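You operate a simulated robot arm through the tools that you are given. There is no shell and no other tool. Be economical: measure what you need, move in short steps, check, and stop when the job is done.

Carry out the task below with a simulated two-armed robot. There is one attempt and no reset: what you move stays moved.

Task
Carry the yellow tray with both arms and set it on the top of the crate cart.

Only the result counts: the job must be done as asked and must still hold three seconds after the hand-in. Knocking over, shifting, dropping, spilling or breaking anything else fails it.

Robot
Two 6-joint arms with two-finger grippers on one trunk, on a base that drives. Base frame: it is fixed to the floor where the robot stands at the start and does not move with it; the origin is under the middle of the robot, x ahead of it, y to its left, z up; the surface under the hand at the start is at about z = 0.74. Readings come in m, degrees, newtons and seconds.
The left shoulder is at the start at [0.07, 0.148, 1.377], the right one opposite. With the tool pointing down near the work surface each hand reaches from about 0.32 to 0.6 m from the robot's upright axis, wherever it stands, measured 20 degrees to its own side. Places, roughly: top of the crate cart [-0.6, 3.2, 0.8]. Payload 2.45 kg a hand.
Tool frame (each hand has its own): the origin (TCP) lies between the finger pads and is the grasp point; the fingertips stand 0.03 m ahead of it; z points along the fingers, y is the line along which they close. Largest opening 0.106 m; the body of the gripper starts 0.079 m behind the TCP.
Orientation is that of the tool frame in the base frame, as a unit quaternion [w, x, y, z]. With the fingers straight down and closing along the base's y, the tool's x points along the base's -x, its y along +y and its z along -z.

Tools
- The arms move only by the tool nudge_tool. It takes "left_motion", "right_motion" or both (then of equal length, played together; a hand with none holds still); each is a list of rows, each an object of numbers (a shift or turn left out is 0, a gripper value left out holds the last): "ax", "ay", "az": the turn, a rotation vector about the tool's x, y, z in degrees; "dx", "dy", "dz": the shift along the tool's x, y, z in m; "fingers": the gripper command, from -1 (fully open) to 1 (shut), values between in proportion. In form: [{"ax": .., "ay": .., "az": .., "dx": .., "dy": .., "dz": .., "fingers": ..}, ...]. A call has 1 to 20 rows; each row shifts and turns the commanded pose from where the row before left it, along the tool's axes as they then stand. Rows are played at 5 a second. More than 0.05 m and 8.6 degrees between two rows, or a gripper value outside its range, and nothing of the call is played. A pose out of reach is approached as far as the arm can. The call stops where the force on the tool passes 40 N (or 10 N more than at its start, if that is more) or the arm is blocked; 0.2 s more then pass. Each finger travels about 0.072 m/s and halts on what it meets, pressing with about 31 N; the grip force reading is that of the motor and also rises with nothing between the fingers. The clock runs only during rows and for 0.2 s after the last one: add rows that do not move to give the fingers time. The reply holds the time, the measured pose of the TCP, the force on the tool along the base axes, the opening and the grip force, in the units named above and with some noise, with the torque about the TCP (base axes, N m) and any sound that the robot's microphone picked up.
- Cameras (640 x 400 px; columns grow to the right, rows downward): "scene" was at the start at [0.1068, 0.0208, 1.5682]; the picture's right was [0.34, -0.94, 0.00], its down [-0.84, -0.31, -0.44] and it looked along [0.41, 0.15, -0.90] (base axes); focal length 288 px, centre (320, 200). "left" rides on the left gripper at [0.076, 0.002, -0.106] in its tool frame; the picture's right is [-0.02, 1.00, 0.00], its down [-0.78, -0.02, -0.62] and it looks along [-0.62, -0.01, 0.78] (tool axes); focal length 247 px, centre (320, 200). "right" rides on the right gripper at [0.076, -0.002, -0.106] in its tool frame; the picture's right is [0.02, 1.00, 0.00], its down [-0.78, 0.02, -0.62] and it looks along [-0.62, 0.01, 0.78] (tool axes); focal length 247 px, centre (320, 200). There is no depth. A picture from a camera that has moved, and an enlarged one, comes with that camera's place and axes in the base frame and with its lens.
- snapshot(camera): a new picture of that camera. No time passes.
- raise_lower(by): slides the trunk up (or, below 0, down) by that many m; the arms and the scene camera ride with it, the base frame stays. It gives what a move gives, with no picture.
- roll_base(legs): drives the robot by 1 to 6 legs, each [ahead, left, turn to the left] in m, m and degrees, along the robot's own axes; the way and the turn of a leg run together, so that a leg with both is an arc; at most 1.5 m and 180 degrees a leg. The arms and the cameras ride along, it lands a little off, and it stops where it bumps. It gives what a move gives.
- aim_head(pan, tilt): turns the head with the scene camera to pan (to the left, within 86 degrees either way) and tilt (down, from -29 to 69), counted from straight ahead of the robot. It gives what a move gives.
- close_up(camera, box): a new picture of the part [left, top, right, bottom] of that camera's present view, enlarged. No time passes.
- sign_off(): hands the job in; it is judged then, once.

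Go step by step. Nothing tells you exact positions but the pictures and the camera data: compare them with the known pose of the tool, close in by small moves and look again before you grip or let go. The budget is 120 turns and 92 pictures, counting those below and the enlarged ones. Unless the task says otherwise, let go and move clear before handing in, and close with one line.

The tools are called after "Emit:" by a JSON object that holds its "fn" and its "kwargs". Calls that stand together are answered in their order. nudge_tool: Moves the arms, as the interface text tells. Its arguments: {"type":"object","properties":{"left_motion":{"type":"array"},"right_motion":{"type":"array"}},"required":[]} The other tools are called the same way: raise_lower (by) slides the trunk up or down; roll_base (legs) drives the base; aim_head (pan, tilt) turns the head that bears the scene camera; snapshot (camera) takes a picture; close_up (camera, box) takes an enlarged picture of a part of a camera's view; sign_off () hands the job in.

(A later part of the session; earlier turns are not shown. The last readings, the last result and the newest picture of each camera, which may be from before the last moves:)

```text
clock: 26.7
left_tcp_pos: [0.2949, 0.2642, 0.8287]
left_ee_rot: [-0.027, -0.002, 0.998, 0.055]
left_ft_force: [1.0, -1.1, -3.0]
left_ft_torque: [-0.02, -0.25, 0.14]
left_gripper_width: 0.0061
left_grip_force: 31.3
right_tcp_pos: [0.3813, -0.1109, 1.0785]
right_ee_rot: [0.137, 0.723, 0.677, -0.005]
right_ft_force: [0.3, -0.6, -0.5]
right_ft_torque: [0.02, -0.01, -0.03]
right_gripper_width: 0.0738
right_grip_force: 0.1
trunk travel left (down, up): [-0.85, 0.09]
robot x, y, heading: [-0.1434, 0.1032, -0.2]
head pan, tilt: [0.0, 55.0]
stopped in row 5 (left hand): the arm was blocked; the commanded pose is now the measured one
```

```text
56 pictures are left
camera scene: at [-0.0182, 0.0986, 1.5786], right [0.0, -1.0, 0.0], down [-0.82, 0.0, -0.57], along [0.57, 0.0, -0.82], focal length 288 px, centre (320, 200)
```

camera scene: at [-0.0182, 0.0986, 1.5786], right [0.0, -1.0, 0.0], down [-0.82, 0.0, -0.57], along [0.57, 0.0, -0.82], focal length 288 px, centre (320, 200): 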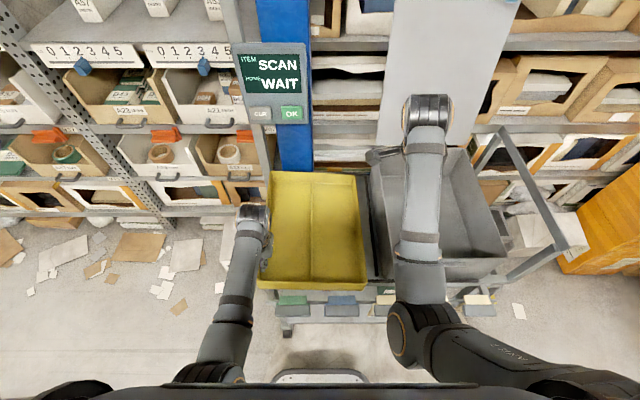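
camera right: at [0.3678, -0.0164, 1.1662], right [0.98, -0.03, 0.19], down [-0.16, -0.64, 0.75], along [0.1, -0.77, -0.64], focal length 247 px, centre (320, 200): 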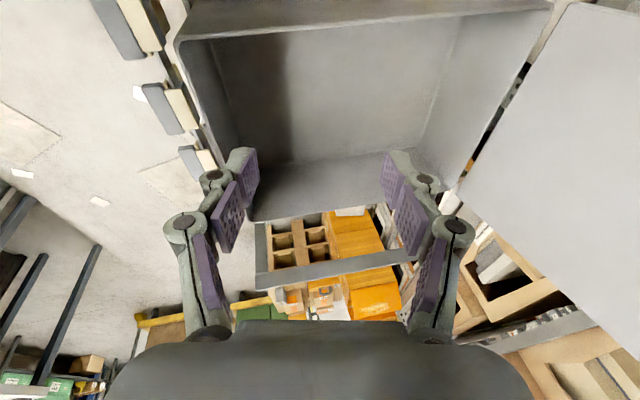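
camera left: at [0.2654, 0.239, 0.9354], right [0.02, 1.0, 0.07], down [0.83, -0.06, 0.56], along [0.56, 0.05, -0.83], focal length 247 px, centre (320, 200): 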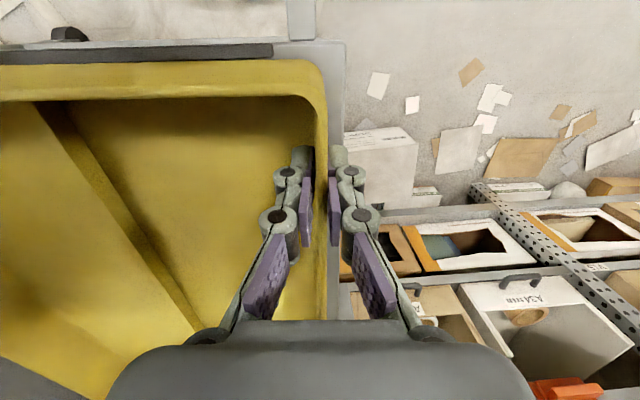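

That worked: the tray is over the front lip. The arm is near its inner limit, so I'll back the base 7 cm to draw it further.

Emit:
{"fn": "roll_base", "kwargs": {"legs": [[-0.08, 0, 0]]}}

Emit:
{"fn": "snapshot", "kwargs": {"camera": "scene"}}

Emit:
{"fn": "snapshot", "kwargs": {"camera": "left"}}

```text
clock: 27.7
left_tcp_pos: [0.2149, 0.2649, 0.8281]
left_ee_rot: [-0.03, -0.001, 0.998, 0.054]
left_ft_force: [2.3, -0.5, -0.8]
left_ft_torque: [-0.76, 0.83, 0.62]
left_gripper_width: 0.0067
left_grip_force: 31.4
right_tcp_pos: [0.3029, -0.1097, 1.0779]
right_ee_rot: [0.135, 0.723, 0.678, -0.005]
right_ft_force: [-0.3, -0.2, -0.9]
right_ft_torque: [-0.03, 0.0, 0.01]
right_gripper_width: 0.074
right_grip_force: 0.0
trunk travel left (down, up): [-0.85, 0.09]
robot x, y, heading: [-0.2177, 0.1016, -0.3]
head pan, tilt: [0.0, 55.0]
```

```text
55 pictures are left
camera scene: at [-0.095, 0.0995, 1.5783], right [0.0, -1.0, 0.0], down [-0.82, 0.0, -0.57], along [0.57, 0.0, -0.82], focal length 288 px, centre (320, 200)
```

scene: 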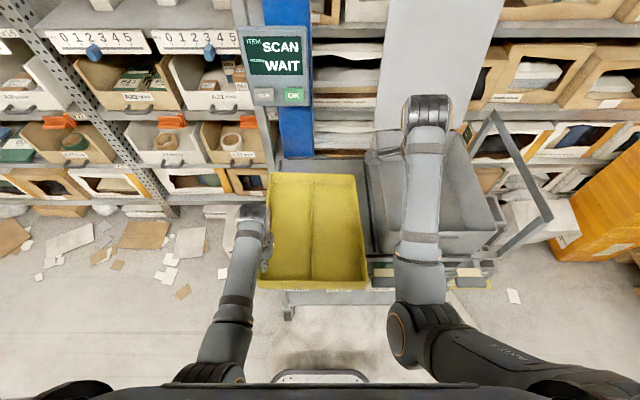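

```text
54 pictures are left
camera left: at [0.1451, 0.2542, 0.9376], right [0.02, 0.99, 0.11], down [0.82, -0.08, 0.57], along [0.57, 0.07, -0.82], focal length 247 px, centre (320, 200)
```

left: 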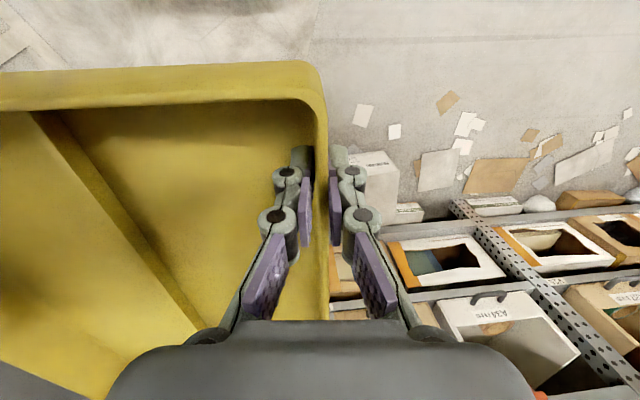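

Now drive left 5 cm to open the gap to the bin.

Emit:
{"fn": "roll_base", "kwargs": {"legs": [[0, 0.05, 0]]}}

Emit:
{"fn": "snapshot", "kwargs": {"camera": "scene"}}

```text
clock: 28.7
left_tcp_pos: [0.2122, 0.3093, 0.8292]
left_ee_rot: [-0.029, 0.0, 0.998, 0.056]
left_ft_force: [0.3, -2.5, 0.2]
left_ft_torque: [-0.87, 0.93, -0.11]
left_gripper_width: 0.0069
left_grip_force: 30.9
right_tcp_pos: [0.3018, -0.0652, 1.077]
right_ee_rot: [0.134, 0.724, 0.677, -0.003]
right_ft_force: [-0.3, -0.7, -0.5]
right_ft_torque: [0.07, -0.02, 0.01]
right_gripper_width: 0.0741
right_grip_force: 0.0
trunk travel left (down, up): [-0.85, 0.09]
robot x, y, heading: [-0.2166, 0.1499, -0.4]
head pan, tilt: [0.0, 55.0]
```

```text
53 pictures are left
camera scene: at [-0.0985, 0.1412, 1.5786], right [-0.01, -1.0, 0.0], down [-0.82, 0.01, -0.57], along [0.57, 0.0, -0.82], focal length 288 px, centre (320, 200)
```

scene: 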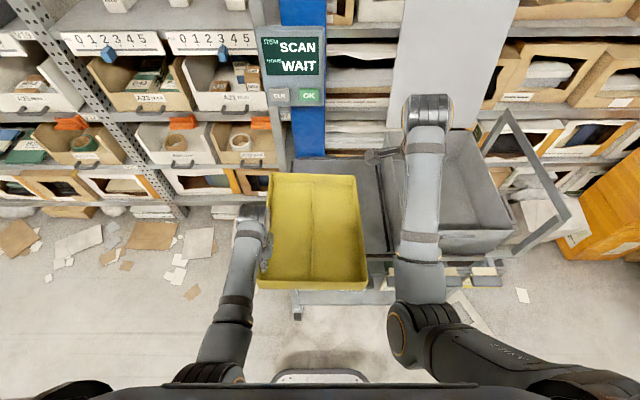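

The gap is now about 10 cm. I'll level and lower the tray until it rests, meanwhile turning the right hand back to closing along y.

Emit:
{"fn": "nudge_tool", "kwargs": {"left_motion": [{"ax": 1, "ay": -0.5, "dz": 0.006}, {"ax": 1, "ay": -0.5, "dz": 0.006}, {"ax": 1, "ay": -0.5, "dz": 0.006}, {"ax": 1, "ay": -0.5, "dz": 0.005}, {}, {}, {}, {}, {}, {}, {}, {}], "right_motion": [{"dz": -0.01}, {"az": -8.5}, {"az": -8.5}, {"az": -8.5}, {"az": -8.5}, {"az": -8.5}, {"az": -8.5}, {"az": -8.5}, {"az": -8.5}, {"az": -8.5}, {"az": -8.5}, {}]}}

Emit:
{"fn": "snapshot", "kwargs": {"camera": "scene"}}

Emit:
{"fn": "snapshot", "kwargs": {"camera": "right"}}

```text
clock: 31.3
left_tcp_pos: [0.2106, 0.3142, 0.8065]
left_ee_rot: [-0.011, 0.001, 1.0, 0.019]
left_ft_force: [4.1, 2.7, 16.2]
left_ft_torque: [-0.9, -1.04, 0.37]
left_gripper_width: 0.0076
left_grip_force: 31.0
right_tcp_pos: [0.2999, -0.064, 1.0873]
right_ee_rot: [0.101, 0.077, 0.987, -0.103]
right_ft_force: [0.3, 0.7, 0.1]
right_ft_torque: [0.0, 0.03, 0.02]
right_gripper_width: 0.0742
right_grip_force: 0.1
right hand out of reach, approached as far as the arm can: row 1
trunk travel left (down, up): [-0.85, 0.09]
robot x, y, heading: [-0.2242, 0.1503, 0.1]
head pan, tilt: [0.0, 55.0]
```

```text
52 pictures are left
camera scene: at [-0.1004, 0.1483, 1.5788], right [0.0, -1.0, 0.0], down [-0.82, 0.0, -0.57], along [0.57, 0.0, -0.82], focal length 288 px, centre (320, 200)
```

scene: 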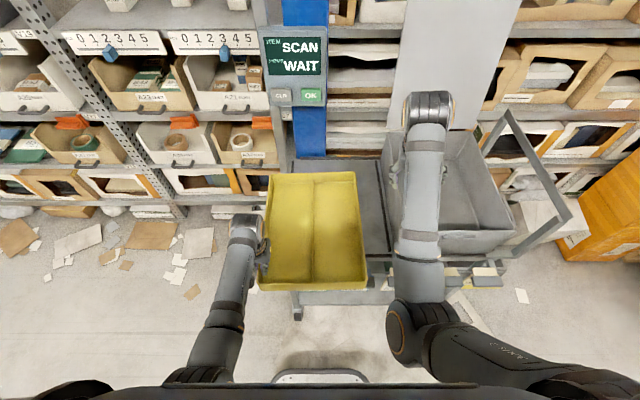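

```text
51 pictures are left
camera right: at [0.2062, -0.0322, 1.1722], right [0.15, 0.97, -0.19], down [0.65, 0.05, 0.76], along [0.75, -0.24, -0.62], focal length 247 px, centre (320, 200)
```

right: 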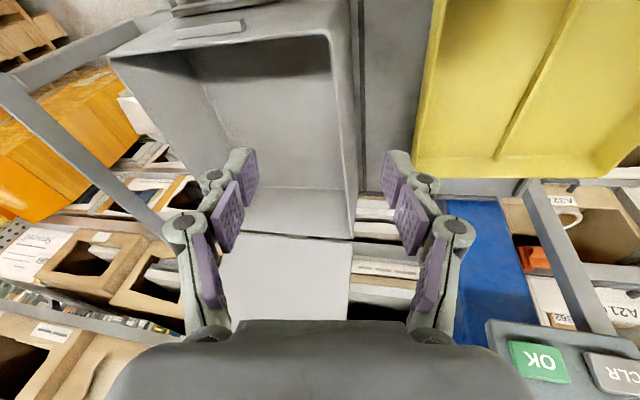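

The tray rests on the lip at the left. I'll ease the left hand up slightly, straighten the right hand while moving it outward and down a little.

Emit:
{"fn": "nudge_tool", "kwargs": {"left_motion": [{"dz": -0.004}, {}, {}, {}, {}, {}], "right_motion": [{"ax": -3.9, "ay": 3.9, "az": -2.9, "dx": -0.015}, {"ax": -3.9, "ay": 3.9, "az": -2.9, "dx": -0.015}, {"ax": -3.9, "ay": 3.9, "az": -2.9, "dx": -0.015}, {"dz": 0.03}, {"dz": 0.03}, {}]}}

Emit:
{"fn": "snapshot", "kwargs": {"camera": "right"}}

```text
clock: 32.7
left_tcp_pos: [0.2116, 0.3145, 0.8094]
left_ee_rot: [-0.011, 0.0, 1.0, 0.019]
left_ft_force: [-0.2, -3.3, 9.7]
left_ft_torque: [-1.0, 0.91, -0.03]
left_gripper_width: 0.0064
left_grip_force: 31.2
right_tcp_pos: [0.3636, -0.0569, 0.9997]
right_ee_rot: [-0.004, 0.001, 1.0, 0.007]
right_ft_force: [0.3, 0.3, 0.3]
right_ft_torque: [0.0, -0.01, 0.0]
right_gripper_width: 0.0742
right_grip_force: 0.1
right hand out of reach, approached as far as the arm can: row 1, 2
trunk travel left (down, up): [-0.85, 0.09]
robot x, y, heading: [-0.2179, 0.15, -0.5]
head pan, tilt: [0.0, 55.0]
```

```text
50 pictures are left
camera right: at [0.2875, -0.0592, 1.1066], right [-0.02, 1.0, 0.01], down [0.79, 0.01, 0.62], along [0.62, 0.02, -0.79], focal length 247 px, centre (320, 200)
```

right: 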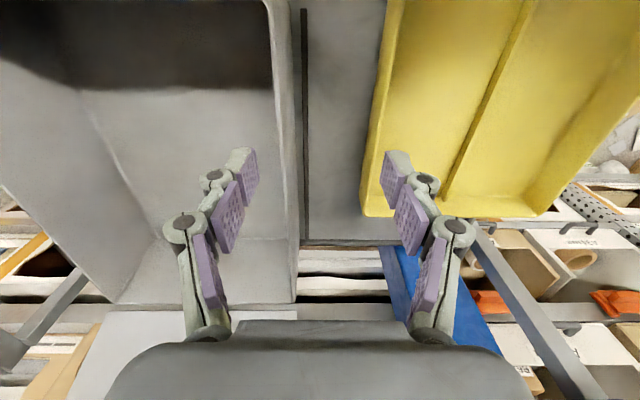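

The right wall's rim runs at y≈0.01 and the gap to the bin is ample now. I'll move over it and lower to just above.

Emit:
{"fn": "nudge_tool", "kwargs": {"right_motion": [{"dy": 0.036}, {"dy": 0.035}, {"dz": 0.04}, {"dz": 0.04}, {"dz": 0.04}, {"dz": 0.03}, {}]}}

Emit:
{"fn": "snapshot", "kwargs": {"camera": "right"}}

Emit:
{"fn": "snapshot", "kwargs": {"camera": "scene"}}

```text
clock: 34.3
left_tcp_pos: [0.2117, 0.315, 0.8103]
left_ee_rot: [-0.01, 0.0, 1.0, 0.02]
left_ft_force: [-0.1, -1.3, 7.9]
left_ft_torque: [-0.91, 0.92, -0.07]
left_gripper_width: 0.0061
left_grip_force: 31.1
right_tcp_pos: [0.3621, 0.0176, 0.8508]
right_ee_rot: [-0.002, 0.001, 1.0, 0.007]
right_ft_force: [0.0, -0.7, 0.2]
right_ft_torque: [-0.01, 0.02, 0.0]
right_gripper_width: 0.0743
right_grip_force: 0.2
trunk travel left (down, up): [-0.85, 0.09]
robot x, y, heading: [-0.2205, 0.15, 0.1]
head pan, tilt: [0.0, 55.0]
```

```text
49 pictures are left
camera right: at [0.2856, 0.0144, 0.9588], right [-0.02, 1.0, 0.01], down [0.79, 0.01, 0.62], along [0.62, 0.02, -0.79], focal length 247 px, centre (320, 200)
```

right: 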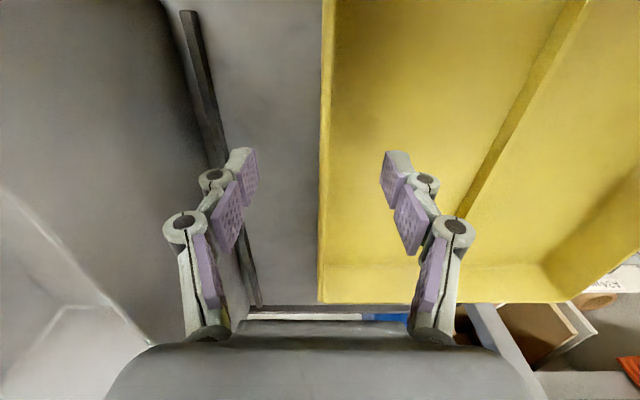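

```text
48 pictures are left
camera scene: at [-0.0999, 0.1477, 1.5788], right [0.0, -1.0, 0.0], down [-0.82, 0.0, -0.57], along [0.57, 0.0, -0.82], focal length 288 px, centre (320, 200)
```

scene: 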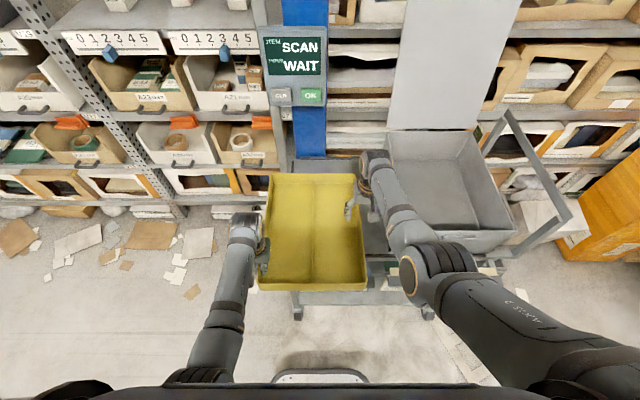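

The right wall lies between the fingers. I'll lower and grip.

Emit:
{"fn": "nudge_tool", "kwargs": {"right_motion": [{"dz": 0.03}, {"dz": 0.025}, {"dz": 0.008}, {"fingers": 0.0}, {"fingers": 0.6}, {"fingers": 1}, {"fingers": 1}, {"fingers": 1}]}}

Emit:
{"fn": "snapshot", "kwargs": {"camera": "right"}}

```text
clock: 36.1
left_tcp_pos: [0.212, 0.3133, 0.8091]
left_ee_rot: [-0.01, 0.0, 1.0, 0.015]
left_ft_force: [7.3, -22.0, 6.6]
left_ft_torque: [-1.18, 0.66, -0.45]
left_gripper_width: 0.0061
left_grip_force: 31.0
right_tcp_pos: [0.3477, 0.0191, 0.7978]
right_ee_rot: [-0.004, 0.001, 1.0, 0.008]
right_ft_force: [-8.3, 25.4, 0.4]
right_ft_torque: [0.07, -0.41, -0.43]
right_gripper_width: 0.0061
right_grip_force: 31.3
right hand out of reach, approached as far as the arm can: row 2
trunk travel left (down, up): [-0.85, 0.09]
robot x, y, heading: [-0.222, 0.1526, -0.3]
head pan, tilt: [0.0, 55.0]
```

```text
47 pictures are left
camera right: at [0.2716, 0.015, 0.9049], right [-0.02, 1.0, 0.02], down [0.79, 0.01, 0.61], along [0.61, 0.03, -0.79], focal length 247 px, centre (320, 200)
```

right: 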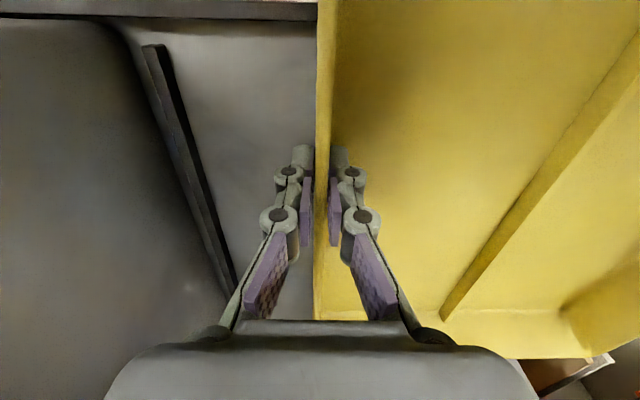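

Both hands hold. I'll release the left, move it 13 cm outward along the left wall to face the right one, and look before gripping.

Emit:
{"fn": "nudge_tool", "kwargs": {"left_motion": [{"fingers": 0.5}, {"fingers": -0.1}, {"fingers": -0.4}, {"fingers": -0.4}, {"dz": -0.03}, {"dz": -0.03, "ax": 1, "ay": -1}, {"dx": -0.04}, {"dx": -0.04}, {"dx": -0.045, "dy": 0.003}, {}]}}

Emit:
{"fn": "snapshot", "kwargs": {"camera": "left"}}

Emit:
{"fn": "snapshot", "kwargs": {"camera": "scene"}}

```text
clock: 38.3
left_tcp_pos: [0.3391, 0.3159, 0.8702]
left_ee_rot: [-0.003, 0.0, 1.0, 0.011]
left_ft_force: [0.9, -0.1, -0.4]
left_ft_torque: [-0.02, 0.01, 0.01]
left_gripper_width: 0.0742
left_grip_force: 0.2
right_tcp_pos: [0.3494, 0.0159, 0.7975]
right_ee_rot: [-0.004, 0.001, 1.0, 0.007]
right_ft_force: [0.9, 0.4, 0.0]
right_ft_torque: [-0.15, 0.3, -0.19]
right_gripper_width: 0.0061
right_grip_force: 31.3
trunk travel left (down, up): [-0.85, 0.09]
robot x, y, heading: [-0.2194, 0.1491, -0.3]
head pan, tilt: [0.0, 55.0]
```

```text
46 pictures are left
camera left: at [0.2636, 0.3146, 0.976], right [0.02, 1.0, 0.02], down [0.79, -0.03, 0.62], along [0.62, 0.0, -0.79], focal length 247 px, centre (320, 200)
```

left: 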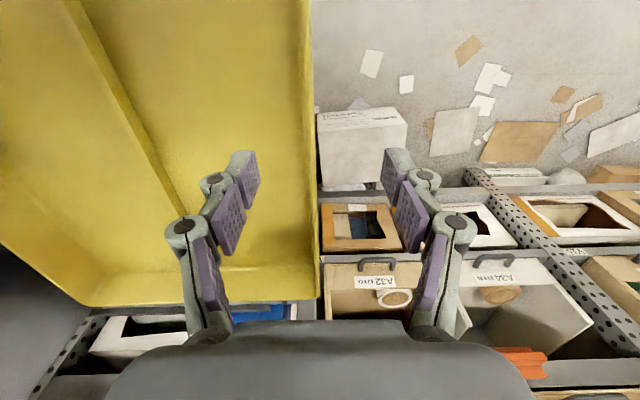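

```text
45 pictures are left
camera scene: at [-0.0988, 0.1478, 1.5787], right [0.0, -1.0, 0.0], down [-0.82, 0.0, -0.57], along [0.57, 0.0, -0.82], focal length 288 px, centre (320, 200)
```

scene: 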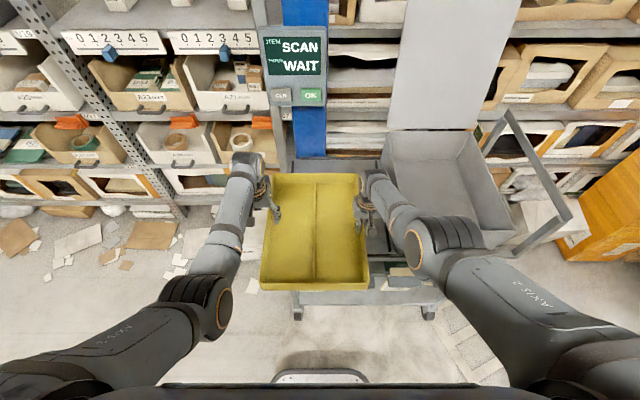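

The left wall is between the fingers, outer edge at y≈0.308. I'll shift 9 mm inward, lower and grip.

Emit:
{"fn": "nudge_tool", "kwargs": {"left_motion": [{"dy": -0.009, "dz": 0.03}, {"dz": 0.025}, {"dz": 0.015}, {"fingers": 0.0}, {"fingers": 0.6}, {"fingers": 1}, {"fingers": 1}, {"fingers": 1}]}}

Emit:
{"fn": "snapshot", "kwargs": {"camera": "left"}}

```text
clock: 40.1
left_tcp_pos: [0.3384, 0.3088, 0.7997]
left_ee_rot: [-0.002, 0.0, 1.0, 0.01]
left_ft_force: [-1.1, 4.0, 1.2]
left_ft_torque: [-0.57, 0.1, -0.18]
left_gripper_width: 0.0061
left_grip_force: 31.2
right_tcp_pos: [0.3501, 0.0156, 0.7979]
right_ee_rot: [-0.004, 0.0, 1.0, 0.005]
right_ft_force: [0.8, -4.9, -0.3]
right_ft_torque: [-0.13, -0.02, -0.03]
right_gripper_width: 0.0062
right_grip_force: 30.8
trunk travel left (down, up): [-0.85, 0.09]
robot x, y, heading: [-0.2225, 0.1493, -0.3]
head pan, tilt: [0.0, 55.0]
```

```text
44 pictures are left
camera left: at [0.263, 0.3078, 0.9057], right [0.02, 1.0, 0.02], down [0.79, -0.03, 0.62], along [0.62, 0.0, -0.79], focal length 247 px, centre (320, 200)
```

left: 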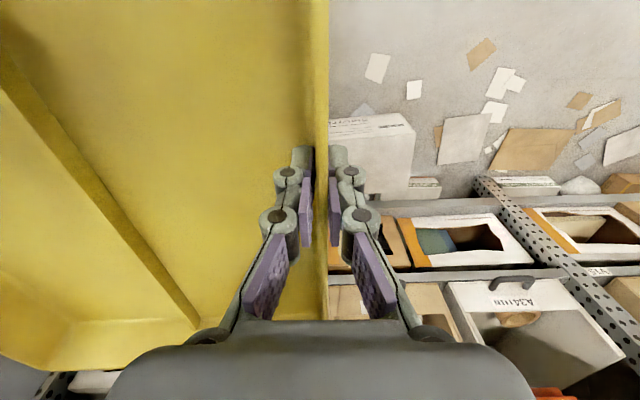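

Both hands grip the middles of the opposite walls. I'll lift with the trunk.

Emit:
{"fn": "raise_lower", "kwargs": {"by": 0.08}}

Emit:
{"fn": "snapshot", "kwargs": {"camera": "scene"}}

```text
clock: 41.2
left_tcp_pos: [0.3391, 0.3082, 0.8794]
left_ee_rot: [-0.004, 0.0, 1.0, 0.01]
left_ft_force: [-0.7, 9.0, -1.0]
left_ft_torque: [-0.58, 0.06, -0.18]
left_gripper_width: 0.0061
left_grip_force: 31.8
right_tcp_pos: [0.3491, 0.0151, 0.8781]
right_ee_rot: [-0.004, 0.001, 1.0, 0.006]
right_ft_force: [0.9, -8.1, -5.6]
right_ft_torque: [-0.21, 0.02, 0.01]
right_gripper_width: 0.0059
right_grip_force: 31.4
trunk travel left (down, up): [-0.93, 0.01]
robot x, y, heading: [-0.219, 0.1459, -0.2]
head pan, tilt: [0.0, 55.0]
```

```text
43 pictures are left
camera scene: at [-0.0973, 0.148, 1.6585], right [0.0, -1.0, 0.0], down [-0.82, 0.0, -0.57], along [0.57, 0.0, -0.82], focal length 288 px, centre (320, 200)
```

scene: 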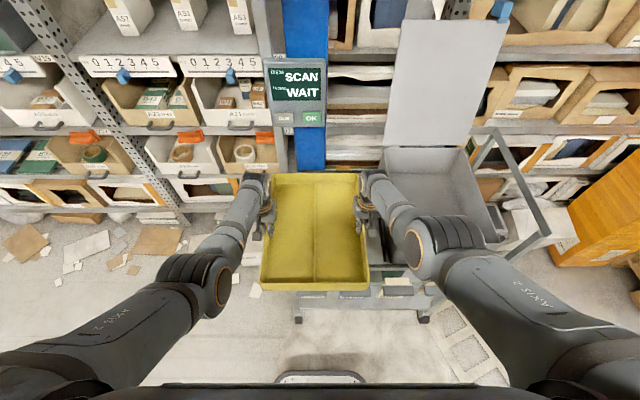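

The tray is lifted level. I'll back away from the table and look to the left along the route.

Emit:
{"fn": "roll_base", "kwargs": {"legs": [[-0.35, 0, 0]]}}

Emit:
{"fn": "aim_head", "kwargs": {"pan": 86, "tilt": 20}}

Emit:
{"fn": "snapshot", "kwargs": {"camera": "scene"}}

```text
clock: 43.5
left_tcp_pos: [-0.0102, 0.3111, 0.8779]
left_ee_rot: [-0.004, 0.0, 1.0, 0.01]
left_ft_force: [-0.9, 14.0, -0.1]
left_ft_torque: [-0.49, 0.06, -0.14]
left_gripper_width: 0.0059
left_grip_force: 30.8
right_tcp_pos: [0.0011, 0.0165, 0.8762]
right_ee_rot: [-0.005, 0.0, 1.0, 0.006]
right_ft_force: [1.5, -14.7, -6.6]
right_ft_torque: [-0.4, 0.0, 0.0]
right_gripper_width: 0.0061
right_grip_force: 30.9
trunk travel left (down, up): [-0.93, 0.01]
robot x, y, heading: [-0.5714, 0.1529, -0.5]
head pan, tilt: [0.0, 55.0]
```

```text
clock: 45.1
left_tcp_pos: [-0.0107, 0.3097, 0.8787]
left_ee_rot: [-0.003, 0.0, 1.0, 0.01]
left_ft_force: [-0.8, 1.1, -0.6]
left_ft_torque: [-0.65, 0.06, -0.14]
left_gripper_width: 0.0059
left_grip_force: 30.7
right_tcp_pos: [-0.0009, 0.0162, 0.8781]
right_ee_rot: [-0.003, 0.001, 1.0, 0.006]
right_ft_force: [0.9, -1.8, -5.0]
right_ft_torque: [-0.1, -0.02, -0.02]
right_gripper_width: 0.0061
right_grip_force: 31.0
trunk travel left (down, up): [-0.93, 0.01]
robot x, y, heading: [-0.5716, 0.1495, -0.4]
head pan, tilt: [85.9, 20.0]
```

```text
42 pictures are left
camera scene: at [-0.5121, 0.2428, 1.7107], right [1.0, -0.08, 0.0], down [-0.03, -0.34, -0.94], along [0.07, 0.94, -0.34], focal length 288 px, centre (320, 200)
```

scene: 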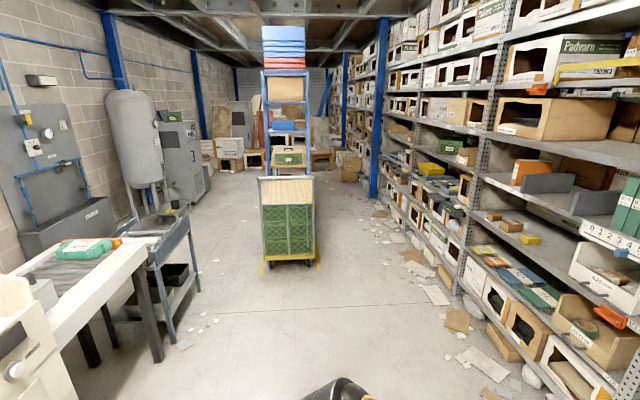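

The cart (x −0.85…−0.38, y≈2.8…3.7) has its push bar at z≈1.03 on the near end, and the side route past the bench is narrow. I'll test whether the arms can lift the tray high enough to pass over the bar.

Emit:
{"fn": "nudge_tool", "kwargs": {"left_motion": [{"dz": -0.02}, {"dz": -0.02}, {"dz": -0.02}, {"dz": -0.02}, {"dz": -0.02}, {"dz": -0.02}, {"dz": -0.02}, {}], "right_motion": [{"dz": -0.02}, {"dz": -0.02}, {"dz": -0.02}, {"dz": -0.02}, {"dz": -0.02}, {"dz": -0.02}, {"dz": -0.02}, {}]}}

Emit:
{"fn": "aim_head", "kwargs": {"pan": 0, "tilt": 50}}

Emit:
{"fn": "snapshot", "kwargs": {"camera": "scene"}}

```text
clock: 46.9
left_tcp_pos: [-0.0108, 0.3083, 1.0188]
left_ee_rot: [-0.002, 0.0, 1.0, 0.012]
left_ft_force: [-0.8, 5.6, 0.3]
left_ft_torque: [-0.85, 0.12, -0.12]
left_gripper_width: 0.006
left_grip_force: 30.7
right_tcp_pos: [0.0004, 0.0144, 1.0184]
right_ee_rot: [-0.005, 0.001, 1.0, 0.006]
right_ft_force: [0.1, -5.3, -7.1]
right_ft_torque: [-0.16, -0.05, 0.06]
right_gripper_width: 0.0058
right_grip_force: 31.6
trunk travel left (down, up): [-0.93, 0.01]
robot x, y, heading: [-0.5704, 0.1505, -0.2]
head pan, tilt: [85.9, 20.0]
```

```text
clock: 48.5
left_tcp_pos: [-0.0097, 0.3077, 1.0198]
left_ee_rot: [-0.003, 0.0, 1.0, 0.011]
left_ft_force: [-0.9, 11.3, 0.0]
left_ft_torque: [-0.76, -0.12, -0.07]
left_gripper_width: 0.0061
left_grip_force: 31.6
right_tcp_pos: [0.0004, 0.0146, 1.018]
right_ee_rot: [-0.004, 0.001, 1.0, 0.006]
right_ft_force: [0.6, -10.4, -7.4]
right_ft_torque: [-0.31, 0.16, 0.06]
right_gripper_width: 0.0061
right_grip_force: 30.9
trunk travel left (down, up): [-0.93, 0.01]
robot x, y, heading: [-0.5704, 0.1512, -0.4]
head pan, tilt: [0.0, 50.0]
```

```text
41 pictures are left
camera scene: at [-0.4422, 0.1496, 1.6651], right [0.0, -1.0, 0.0], down [-0.77, 0.0, -0.64], along [0.64, 0.0, -0.77], focal length 288 px, centre (320, 200)
```

scene: 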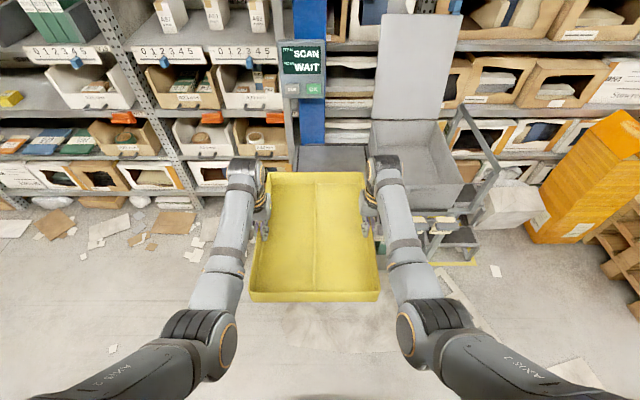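

Good so far. I'll try 8 cm more plus the last of the trunk travel.

Emit:
{"fn": "nudge_tool", "kwargs": {"left_motion": [{"dz": -0.02}, {"dz": -0.02}, {"dz": -0.02}, {"dz": -0.02}, {}], "right_motion": [{"dz": -0.02}, {"dz": -0.02}, {"dz": -0.02}, {"dz": -0.02}, {}]}}

Emit:
{"fn": "raise_lower", "kwargs": {"by": 0.01}}

```text
clock: 49.7
left_tcp_pos: [-0.0101, 0.3073, 1.0987]
left_ee_rot: [-0.002, -0.001, 1.0, 0.011]
left_ft_force: [-0.6, 20.8, -0.3]
left_ft_torque: [-0.57, 0.13, -0.09]
left_gripper_width: 0.0063
left_grip_force: 31.2
right_tcp_pos: [0.0016, 0.0139, 1.0985]
right_ee_rot: [-0.003, 0.001, 1.0, 0.005]
right_ft_force: [0.7, -20.7, -8.7]
right_ft_torque: [-0.55, 0.01, 0.09]
right_gripper_width: 0.006
right_grip_force: 31.6
trunk travel left (down, up): [-0.93, 0.01]
robot x, y, heading: [-0.5684, 0.1535, -0.4]
head pan, tilt: [0.0, 50.0]
```

```text
clock: 50.3
left_tcp_pos: [-0.0108, 0.3072, 1.1089]
left_ee_rot: [-0.003, -0.001, 1.0, 0.011]
left_ft_force: [-1.3, 25.2, 1.4]
left_ft_torque: [-0.44, 0.15, -0.1]
left_gripper_width: 0.0058
left_grip_force: 31.0
right_tcp_pos: [0.0011, 0.0132, 1.1073]
right_ee_rot: [-0.003, 0.002, 1.0, 0.005]
right_ft_force: [0.5, -23.7, -6.3]
right_ft_torque: [-0.62, -0.09, 0.11]
right_gripper_width: 0.0059
right_grip_force: 31.4
trunk travel left (down, up): [-0.94, 0.0]
robot x, y, heading: [-0.5737, 0.1486, -0.1]
head pan, tilt: [0.0, 50.0]
```

The height works. I'll relieve the slight squeeze, then turn left to face the cart and look.

Emit:
{"fn": "nudge_tool", "kwargs": {"left_motion": [{"dy": 0.001}, {}], "right_motion": [{"dy": -0.001}, {}]}}

Emit:
{"fn": "roll_base", "kwargs": {"legs": [[-0.05, 0, 0], [0, 0, 90], [1.0, 0, 0]]}}

Emit:
{"fn": "aim_head", "kwargs": {"pan": 0, "tilt": 30}}

Emit:
{"fn": "snapshot", "kwargs": {"camera": "scene"}}

```text
clock: 50.9
left_tcp_pos: [-0.0117, 0.3065, 1.1087]
left_ee_rot: [-0.002, 0.0, 1.0, 0.011]
left_ft_force: [-0.3, 18.3, -2.1]
left_ft_torque: [-0.22, 0.04, -0.08]
left_gripper_width: 0.0059
left_grip_force: 30.8
right_tcp_pos: [0.0012, 0.0134, 1.1073]
right_ee_rot: [-0.004, 0.001, 1.0, 0.006]
right_ft_force: [1.1, -17.4, -5.7]
right_ft_torque: [-0.46, 0.01, 0.04]
right_gripper_width: 0.0061
right_grip_force: 31.3
trunk travel left (down, up): [-0.94, 0.0]
robot x, y, heading: [-0.5694, 0.1484, -0.2]
head pan, tilt: [0.0, 50.0]
```

```text
clock: 60.4
left_tcp_pos: [-0.7465, 1.71, 1.1107]
left_ee_rot: [-0.01, -0.702, 0.712, 0.007]
left_ft_force: [-0.5, -0.3, -2.2]
left_ft_torque: [-0.08, -0.42, -0.09]
left_gripper_width: 0.0057
left_grip_force: 30.9
right_tcp_pos: [-0.4517, 1.7158, 1.1079]
right_ee_rot: [-0.007, -0.701, 0.713, 0.002]
right_ft_force: [-0.4, -0.3, -5.7]
right_ft_torque: [0.01, 0.0, -0.03]
right_gripper_width: 0.006
right_grip_force: 30.9
trunk travel left (down, up): [-0.94, 0.0]
robot x, y, heading: [-0.6018, 1.1449, 89.1]
head pan, tilt: [0.0, 50.0]
```

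```text
clock: 61.2
left_tcp_pos: [-0.7471, 1.7106, 1.1082]
left_ee_rot: [-0.01, -0.7, 0.714, 0.005]
left_ft_force: [0.2, 0.3, -2.0]
left_ft_torque: [-0.16, -0.4, -0.12]
left_gripper_width: 0.0062
left_grip_force: 30.7
right_tcp_pos: [-0.4527, 1.7162, 1.1068]
right_ee_rot: [-0.008, -0.701, 0.713, 0.001]
right_ft_force: [0.4, 0.7, -5.4]
right_ft_torque: [0.03, -0.01, 0.0]
right_gripper_width: 0.0057
right_grip_force: 30.9
trunk travel left (down, up): [-0.94, 0.0]
robot x, y, heading: [-0.5997, 1.1478, 88.8]
head pan, tilt: [0.0, 30.0]
```

```text
40 pictures are left
camera scene: at [-0.5985, 1.2907, 1.7044], right [1.0, -0.02, 0.0], down [-0.01, -0.5, -0.86], along [0.02, 0.86, -0.5], focal length 288 px, centre (320, 200)
```

scene: 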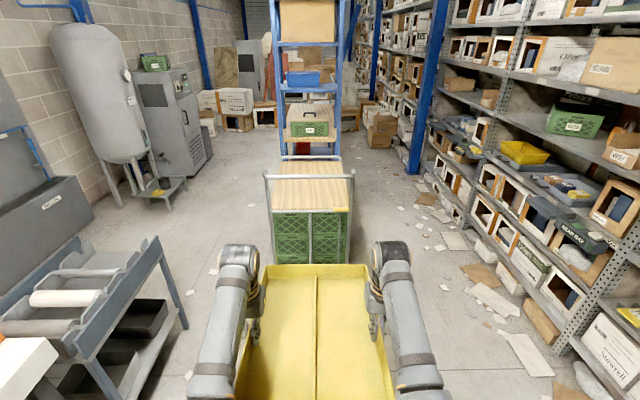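

The cart is straight ahead. I'll zoom in on its top and bars.

Emit:
{"fn": "close_up", "kwargs": {"camera": "scene", "box": [240, 140, 380, 270]}}

```text
3.08 times, centred on (310, 205) of scene
camera zoom: at [-0.5985, 1.2907, 1.7044], right [1.0, -0.02, 0.0], down [-0.01, -0.5, -0.86], along [0.02, 0.86, -0.5], focal length 887 px, centre (351, 185)
```

zoom: 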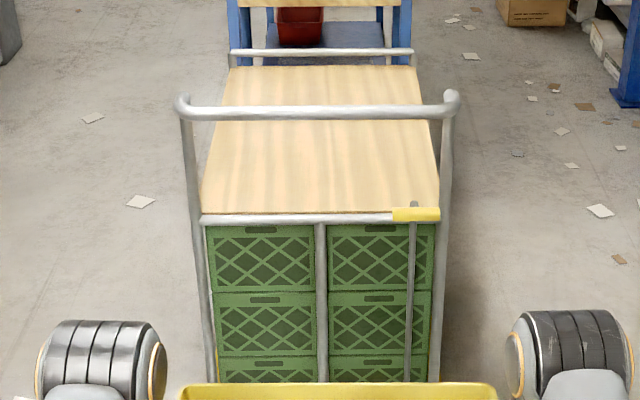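

The cart top spans x −0.87…−0.385 and y 2.74…3.47, with the push bar at y≈2.70, z≈1.04. I'll raise the tray 6 cm more to be safely above the bar.

Emit:
{"fn": "nudge_tool", "kwargs": {"left_motion": [{"dz": -0.015}, {"dz": -0.015}, {"dz": -0.015}, {"dz": -0.015}, {}], "right_motion": [{"dz": -0.015}, {"dz": -0.015}, {"dz": -0.015}, {"dz": -0.015}, {}]}}

Emit:
{"fn": "snapshot", "kwargs": {"camera": "left"}}

```text
clock: 62.4
left_tcp_pos: [-0.7433, 1.7303, 1.1479]
left_ee_rot: [-0.012, -0.702, 0.712, 0.008]
left_ft_force: [-1.0, -4.6, 4.0]
left_ft_torque: [-0.23, -1.23, -0.7]
left_gripper_width: 0.0075
left_grip_force: 30.8
left hand out of reach, approached as far as the arm can: row 2, 3, 4
right_tcp_pos: [-0.4489, 1.7292, 1.1536]
right_ee_rot: [-0.002, -0.697, 0.717, -0.002]
right_ft_force: [1.7, 4.3, -11.7]
right_ft_torque: [0.13, -0.97, -0.65]
right_gripper_width: 0.006
right_grip_force: 31.0
right hand out of reach, approached as far as the arm can: row 3, 4
trunk travel left (down, up): [-0.94, 0.0]
robot x, y, heading: [-0.6003, 1.1545, 88.6]
head pan, tilt: [0.0, 30.0]
stopped in row 5 (right hand): the force on the tool passed its limit at 41 N (the readings are from after the stop); the commanded pose is now the measured one
```

```text
38 pictures are left
camera left: at [-0.7424, 1.6536, 1.2526], right [-1.0, 0.03, 0.03], down [0.04, 0.79, 0.62], along [0.0, 0.62, -0.79], focal length 247 px, centre (320, 200)
```

left: 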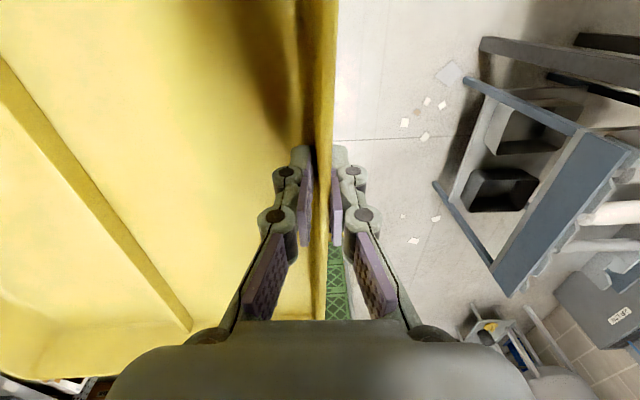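

That is near the arm's inner limit. I'll move both hands outward 2.5 cm and level them.

Emit:
{"fn": "nudge_tool", "kwargs": {"left_motion": [{"dx": -0.008}, {"dx": -0.008}, {"dx": -0.008, "dz": -0.003}, {"dz": -0.004}, {}], "right_motion": [{"dx": -0.008}, {"dx": -0.008}, {"dx": -0.008}, {"dz": -0.001}, {}]}}

```text
clock: 63.6
left_tcp_pos: [-0.7429, 1.7546, 1.1515]
left_ee_rot: [-0.012, -0.703, 0.711, 0.009]
left_ft_force: [-2.9, -4.7, -0.1]
left_ft_torque: [-0.07, -0.97, -0.66]
left_gripper_width: 0.0069
left_grip_force: 31.3
right_tcp_pos: [-0.4496, 1.7544, 1.1541]
right_ee_rot: [-0.003, -0.698, 0.716, -0.002]
right_ft_force: [2.8, 3.6, -6.6]
right_ft_torque: [-0.04, -0.06, -0.6]
right_gripper_width: 0.0059
right_grip_force: 30.8
trunk travel left (down, up): [-0.94, 0.0]
robot x, y, heading: [-0.5981, 1.1496, 89.1]
head pan, tilt: [0.0, 30.0]
```

I'll restore the 5 mm fore-aft offset and raise 1.5 cm more.

Emit:
{"fn": "nudge_tool", "kwargs": {"left_motion": [{}, {"dz": -0.01}, {"dz": -0.006}, {}], "right_motion": [{"dx": -0.005}, {"dz": -0.01}, {"dz": -0.006}, {}]}}

Emit:
{"fn": "snapshot", "kwargs": {"camera": "scene"}}

```text
clock: 64.6
left_tcp_pos: [-0.7437, 1.7539, 1.1686]
left_ee_rot: [-0.012, -0.703, 0.711, 0.008]
left_ft_force: [-5.3, -2.0, 0.8]
left_ft_torque: [0.01, -0.97, -0.65]
left_gripper_width: 0.0065
left_grip_force: 30.9
right_tcp_pos: [-0.4501, 1.7584, 1.169]
right_ee_rot: [-0.002, -0.698, 0.716, -0.003]
right_ft_force: [5.7, 2.6, -6.8]
right_ft_torque: [-0.11, -0.12, 0.08]
right_gripper_width: 0.0062
right_grip_force: 31.3
trunk travel left (down, up): [-0.94, 0.0]
robot x, y, heading: [-0.5979, 1.1499, 88.6]
head pan, tilt: [0.0, 30.0]
```

```text
37 pictures are left
camera scene: at [-0.5985, 1.2908, 1.7045], right [1.0, -0.02, 0.0], down [-0.01, -0.5, -0.87], along [0.02, 0.87, -0.5], focal length 288 px, centre (320, 200)
```

scene: 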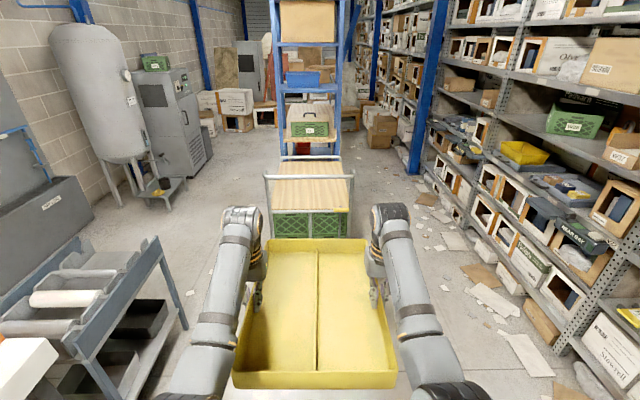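

The tray's bottom is now at about 1.11. I'll centre on the cart, drive up short of the bar, and check the clearance.

Emit:
{"fn": "roll_base", "kwargs": {"legs": [[0.55, 0.02, 1.2]]}}

Emit:
{"fn": "aim_head", "kwargs": {"pan": 0, "tilt": 40}}

Emit:
{"fn": "snapshot", "kwargs": {"camera": "scene"}}

Emit:
{"fn": "snapshot", "kwargs": {"camera": "left"}}

```text
clock: 67.8
left_tcp_pos: [-0.7703, 2.2981, 1.1695]
left_ee_rot: [0.012, 0.711, -0.703, -0.009]
left_ft_force: [-12.1, -2.0, 1.4]
left_ft_torque: [-0.16, -0.94, -0.67]
left_gripper_width: 0.0066
left_grip_force: 31.0
right_tcp_pos: [-0.4781, 2.3072, 1.1704]
right_ee_rot: [-0.003, -0.706, 0.708, -0.002]
right_ft_force: [10.7, 3.4, -7.5]
right_ft_torque: [0.09, -0.31, 0.12]
right_gripper_width: 0.006
right_grip_force: 30.5
trunk travel left (down, up): [-0.94, 0.0]
robot x, y, heading: [-0.6118, 1.6983, 90.1]
head pan, tilt: [0.0, 30.0]
```

```text
clock: 68.5
left_tcp_pos: [-0.771, 2.2981, 1.1692]
left_ee_rot: [0.012, 0.712, -0.702, -0.009]
left_ft_force: [-2.4, -2.3, 0.6]
left_ft_torque: [-0.16, -1.12, -0.63]
left_gripper_width: 0.0067
left_grip_force: 30.5
right_tcp_pos: [-0.478, 2.3093, 1.1706]
right_ee_rot: [-0.003, -0.706, 0.708, -0.002]
right_ft_force: [2.3, 2.5, -7.7]
right_ft_torque: [0.08, -0.06, 0.11]
right_gripper_width: 0.0059
right_grip_force: 31.1
trunk travel left (down, up): [-0.94, 0.0]
robot x, y, heading: [-0.6139, 1.6965, 90.3]
head pan, tilt: [0.0, 40.0]
```

```text
36 pictures are left
camera scene: at [-0.6164, 1.8324, 1.6893], right [1.0, 0.0, 0.0], down [0.0, -0.64, -0.77], along [0.0, 0.77, -0.64], focal length 288 px, centre (320, 200)
```

scene: 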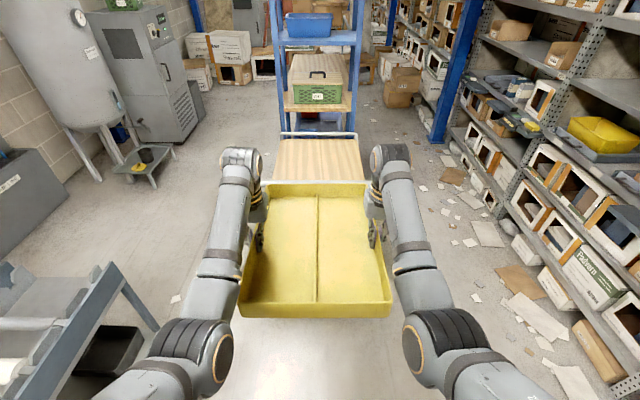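

```text
35 pictures are left
camera left: at [-0.7686, 2.2226, 1.2754], right [-1.0, 0.01, 0.03], down [0.03, 0.79, 0.62], along [-0.02, 0.62, -0.79], focal length 247 px, centre (320, 200)
```

left: 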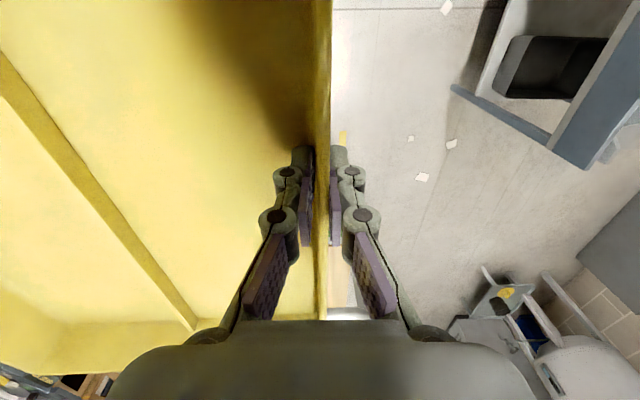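

Zooming to see the bar against the tray's far edge.

Emit:
{"fn": "close_up", "kwargs": {"camera": "scene", "box": [240, 120, 400, 220]}}

Emit:
{"fn": "close_up", "kwargs": {"camera": "left", "box": [300, 120, 480, 330]}}

```text
4.00 times, centred on (320, 170) of scene
camera zoom: at [-0.6164, 1.8324, 1.6893], right [1.0, 0.0, 0.0], down [0.0, -0.64, -0.77], along [0.0, 0.77, -0.64], focal length 1153 px, centre (320, 320)
```

zoom: 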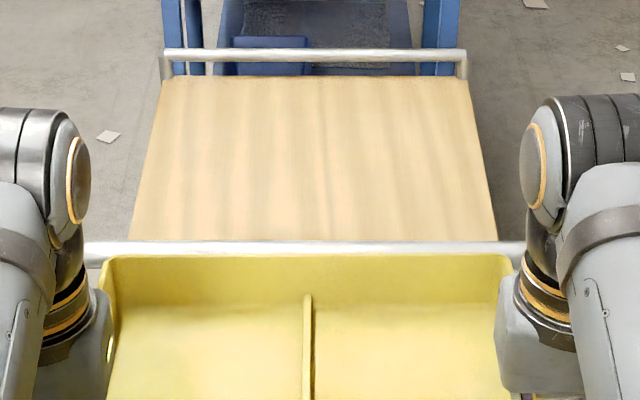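

```text
1.90 times, centred on (390, 225) of left
camera zoom: at [-0.7686, 2.2226, 1.2754], right [-1.0, 0.01, 0.03], down [0.03, 0.79, 0.62], along [-0.02, 0.62, -0.79], focal length 470 px, centre (187, 152)
```

zoom: 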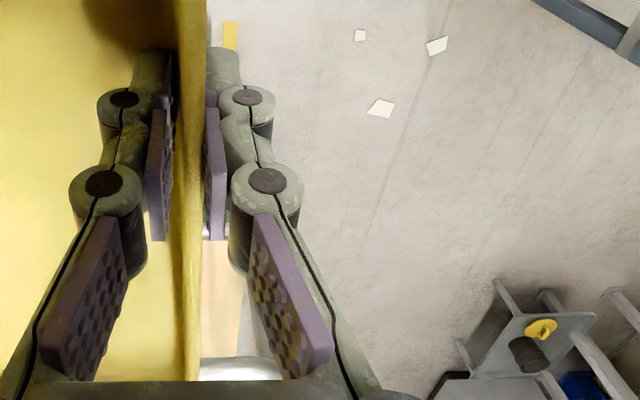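

The bar sits at z≈0.98–1.04, well below the tray bottom. I'll drive forward 0.5 m and look again.

Emit:
{"fn": "roll_base", "kwargs": {"legs": [[0.5, 0, 0]]}}

Emit:
{"fn": "aim_head", "kwargs": {"pan": 0, "tilt": 60}}

Emit:
{"fn": "snapshot", "kwargs": {"camera": "scene"}}

Emit:
{"fn": "snapshot", "kwargs": {"camera": "left"}}

```text
clock: 71.5
left_tcp_pos: [-0.7691, 2.7988, 1.1695]
left_ee_rot: [0.011, 0.71, -0.704, -0.009]
left_ft_force: [-2.3, -2.0, -0.4]
left_ft_torque: [-0.08, -1.02, -0.64]
left_gripper_width: 0.0062
left_grip_force: 31.1
right_tcp_pos: [-0.477, 2.8096, 1.1714]
right_ee_rot: [-0.002, -0.705, 0.709, -0.001]
right_ft_force: [1.9, 0.4, -6.6]
right_ft_torque: [0.02, -0.07, 0.14]
right_gripper_width: 0.006
right_grip_force: 30.7
trunk travel left (down, up): [-0.94, 0.0]
robot x, y, heading: [-0.6124, 2.1987, 90.0]
head pan, tilt: [0.0, 40.0]
```

```text
clock: 72.3
left_tcp_pos: [-0.7712, 2.8021, 1.1686]
left_ee_rot: [0.013, 0.71, -0.704, -0.009]
left_ft_force: [-0.6, -1.7, 0.5]
left_ft_torque: [-0.09, -1.06, -0.63]
left_gripper_width: 0.0064
left_grip_force: 31.1
right_tcp_pos: [-0.4771, 2.811, 1.1705]
right_ee_rot: [-0.002, -0.705, 0.71, -0.002]
right_ft_force: [1.9, 0.8, -8.1]
right_ft_torque: [0.04, -0.05, 0.14]
right_gripper_width: 0.006
right_grip_force: 30.6
trunk travel left (down, up): [-0.94, 0.0]
robot x, y, heading: [-0.612, 2.1976, 89.9]
head pan, tilt: [0.0, 60.0]
```

```text
32 pictures are left
camera scene: at [-0.6163, 2.3172, 1.6625], right [1.0, 0.0, 0.0], down [0.0, -0.87, -0.5], along [0.0, 0.5, -0.87], focal length 288 px, centre (320, 200)
```

scene: 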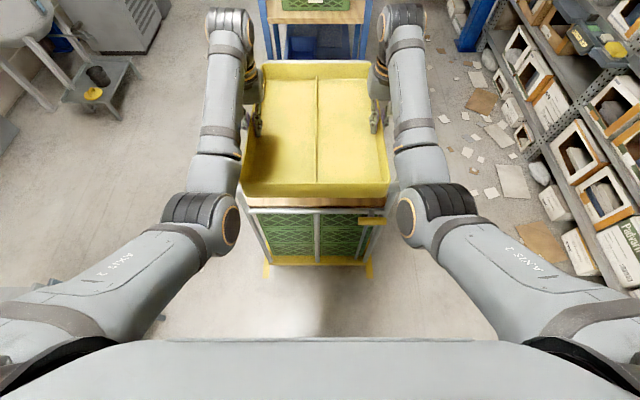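

```text
31 pictures are left
camera left: at [-0.7677, 2.7258, 1.275], right [-1.0, 0.01, 0.03], down [0.03, 0.79, 0.62], along [-0.02, 0.62, -0.79], focal length 247 px, centre (320, 200)
```

left: 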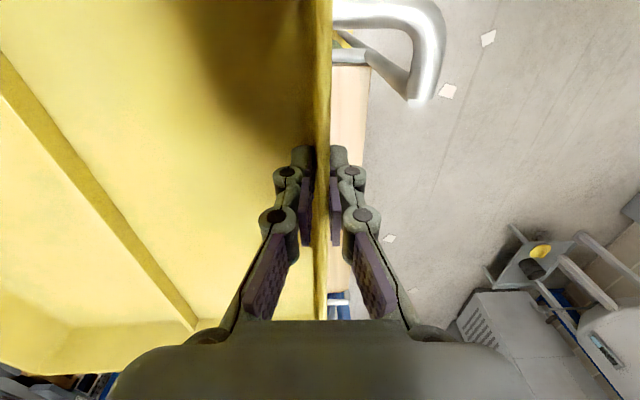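

From above, the push bar is at y≈2.73, and the plank's near edge at y≈2.80. I'll drive forward 0.25 m so the tray's near edge is at about 2.86.

Emit:
{"fn": "roll_base", "kwargs": {"legs": [[0.25, 0, 0]]}}

Emit:
{"fn": "snapshot", "kwargs": {"camera": "scene"}}

Emit:
{"fn": "snapshot", "kwargs": {"camera": "right"}}

```text
clock: 74.1
left_tcp_pos: [-0.7714, 3.0463, 1.1714]
left_ee_rot: [0.011, 0.711, -0.703, -0.009]
left_ft_force: [-2.2, -2.5, 0.3]
left_ft_torque: [-0.01, -1.04, -0.6]
left_gripper_width: 0.0061
left_grip_force: 30.7
right_tcp_pos: [-0.4773, 3.0578, 1.1727]
right_ee_rot: [-0.002, -0.705, 0.709, -0.003]
right_ft_force: [0.6, 1.3, -7.1]
right_ft_torque: [-0.04, -0.05, 0.12]
right_gripper_width: 0.006
right_grip_force: 30.6
trunk travel left (down, up): [-0.94, 0.0]
robot x, y, heading: [-0.6141, 2.4494, 90.2]
head pan, tilt: [0.0, 60.0]
```

```text
30 pictures are left
camera scene: at [-0.6163, 2.561, 1.6629], right [1.0, 0.0, 0.0], down [0.0, -0.87, -0.5], along [0.0, 0.5, -0.87], focal length 288 px, centre (320, 200)
```

scene: 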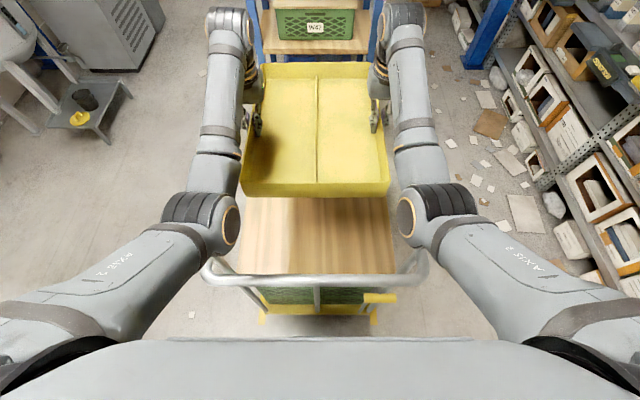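

```text
29 pictures are left
camera right: at [-0.476, 2.9811, 1.2786], right [-1.0, -0.02, 0.0], down [-0.01, 0.79, 0.62], along [-0.01, 0.62, -0.79], focal length 247 px, centre (320, 200)
```

right: 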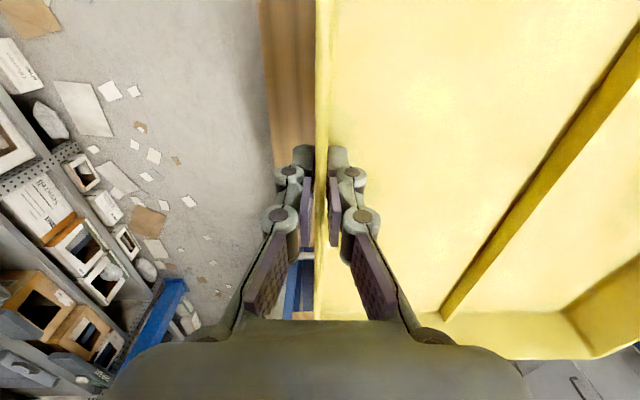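

The tray is over the plank with its near edge beyond the bar. I'll lower both hands 15 cm with the arms and check that the elbows stay clear of the bar.

Emit:
{"fn": "nudge_tool", "kwargs": {"left_motion": [{"dz": 0.015}, {"dz": 0.015}, {"dz": 0.015}, {"dz": 0.015}, {"dz": 0.015}, {"dz": 0.015}, {"dz": 0.015}, {"dz": 0.015}, {"dz": 0.015}, {"dz": 0.015}, {}], "right_motion": [{"dz": 0.015}, {"dz": 0.015}, {"dz": 0.015}, {"dz": 0.015}, {"dz": 0.015}, {"dz": 0.015}, {"dz": 0.015}, {"dz": 0.015}, {"dz": 0.015}, {"dz": 0.015}, {}]}}

Emit:
{"fn": "snapshot", "kwargs": {"camera": "scene"}}

Emit:
{"fn": "snapshot", "kwargs": {"camera": "left"}}

```text
clock: 76.5
left_tcp_pos: [-0.7734, 3.0485, 1.0199]
left_ee_rot: [0.011, 0.71, -0.704, -0.006]
left_ft_force: [24.2, -0.9, -0.3]
left_ft_torque: [0.08, -1.3, -0.52]
left_gripper_width: 0.0064
left_grip_force: 30.7
right_tcp_pos: [-0.4788, 3.0588, 1.0203]
right_ee_rot: [-0.004, -0.706, 0.709, -0.001]
right_ft_force: [-25.3, 1.3, -5.4]
right_ft_torque: [-0.13, 0.62, -0.03]
right_gripper_width: 0.0061
right_grip_force: 31.0
trunk travel left (down, up): [-0.94, 0.0]
robot x, y, heading: [-0.615, 2.4458, 89.7]
head pan, tilt: [0.0, 60.0]
```

```text
28 pictures are left
camera scene: at [-0.6163, 2.5651, 1.6625], right [1.0, 0.0, 0.0], down [0.0, -0.87, -0.5], along [0.0, 0.5, -0.87], focal length 288 px, centre (320, 200)
```

scene: 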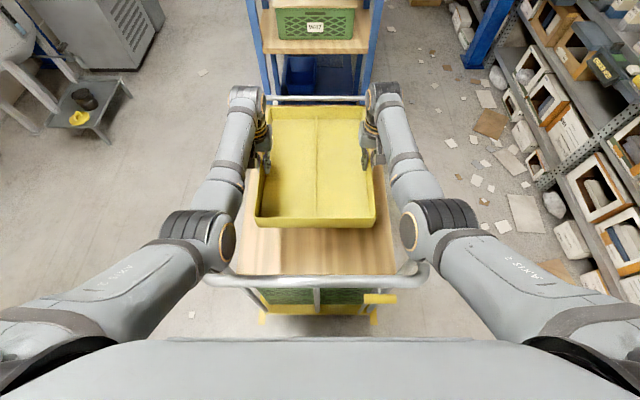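

```text
27 pictures are left
camera left: at [-0.7709, 2.9727, 1.1253], right [-1.0, 0.01, 0.02], down [0.03, 0.79, 0.62], along [-0.01, 0.62, -0.79], focal length 247 px, centre (320, 200)
```

left: 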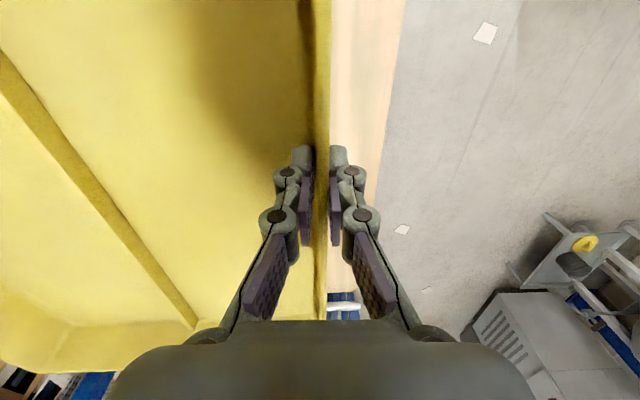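

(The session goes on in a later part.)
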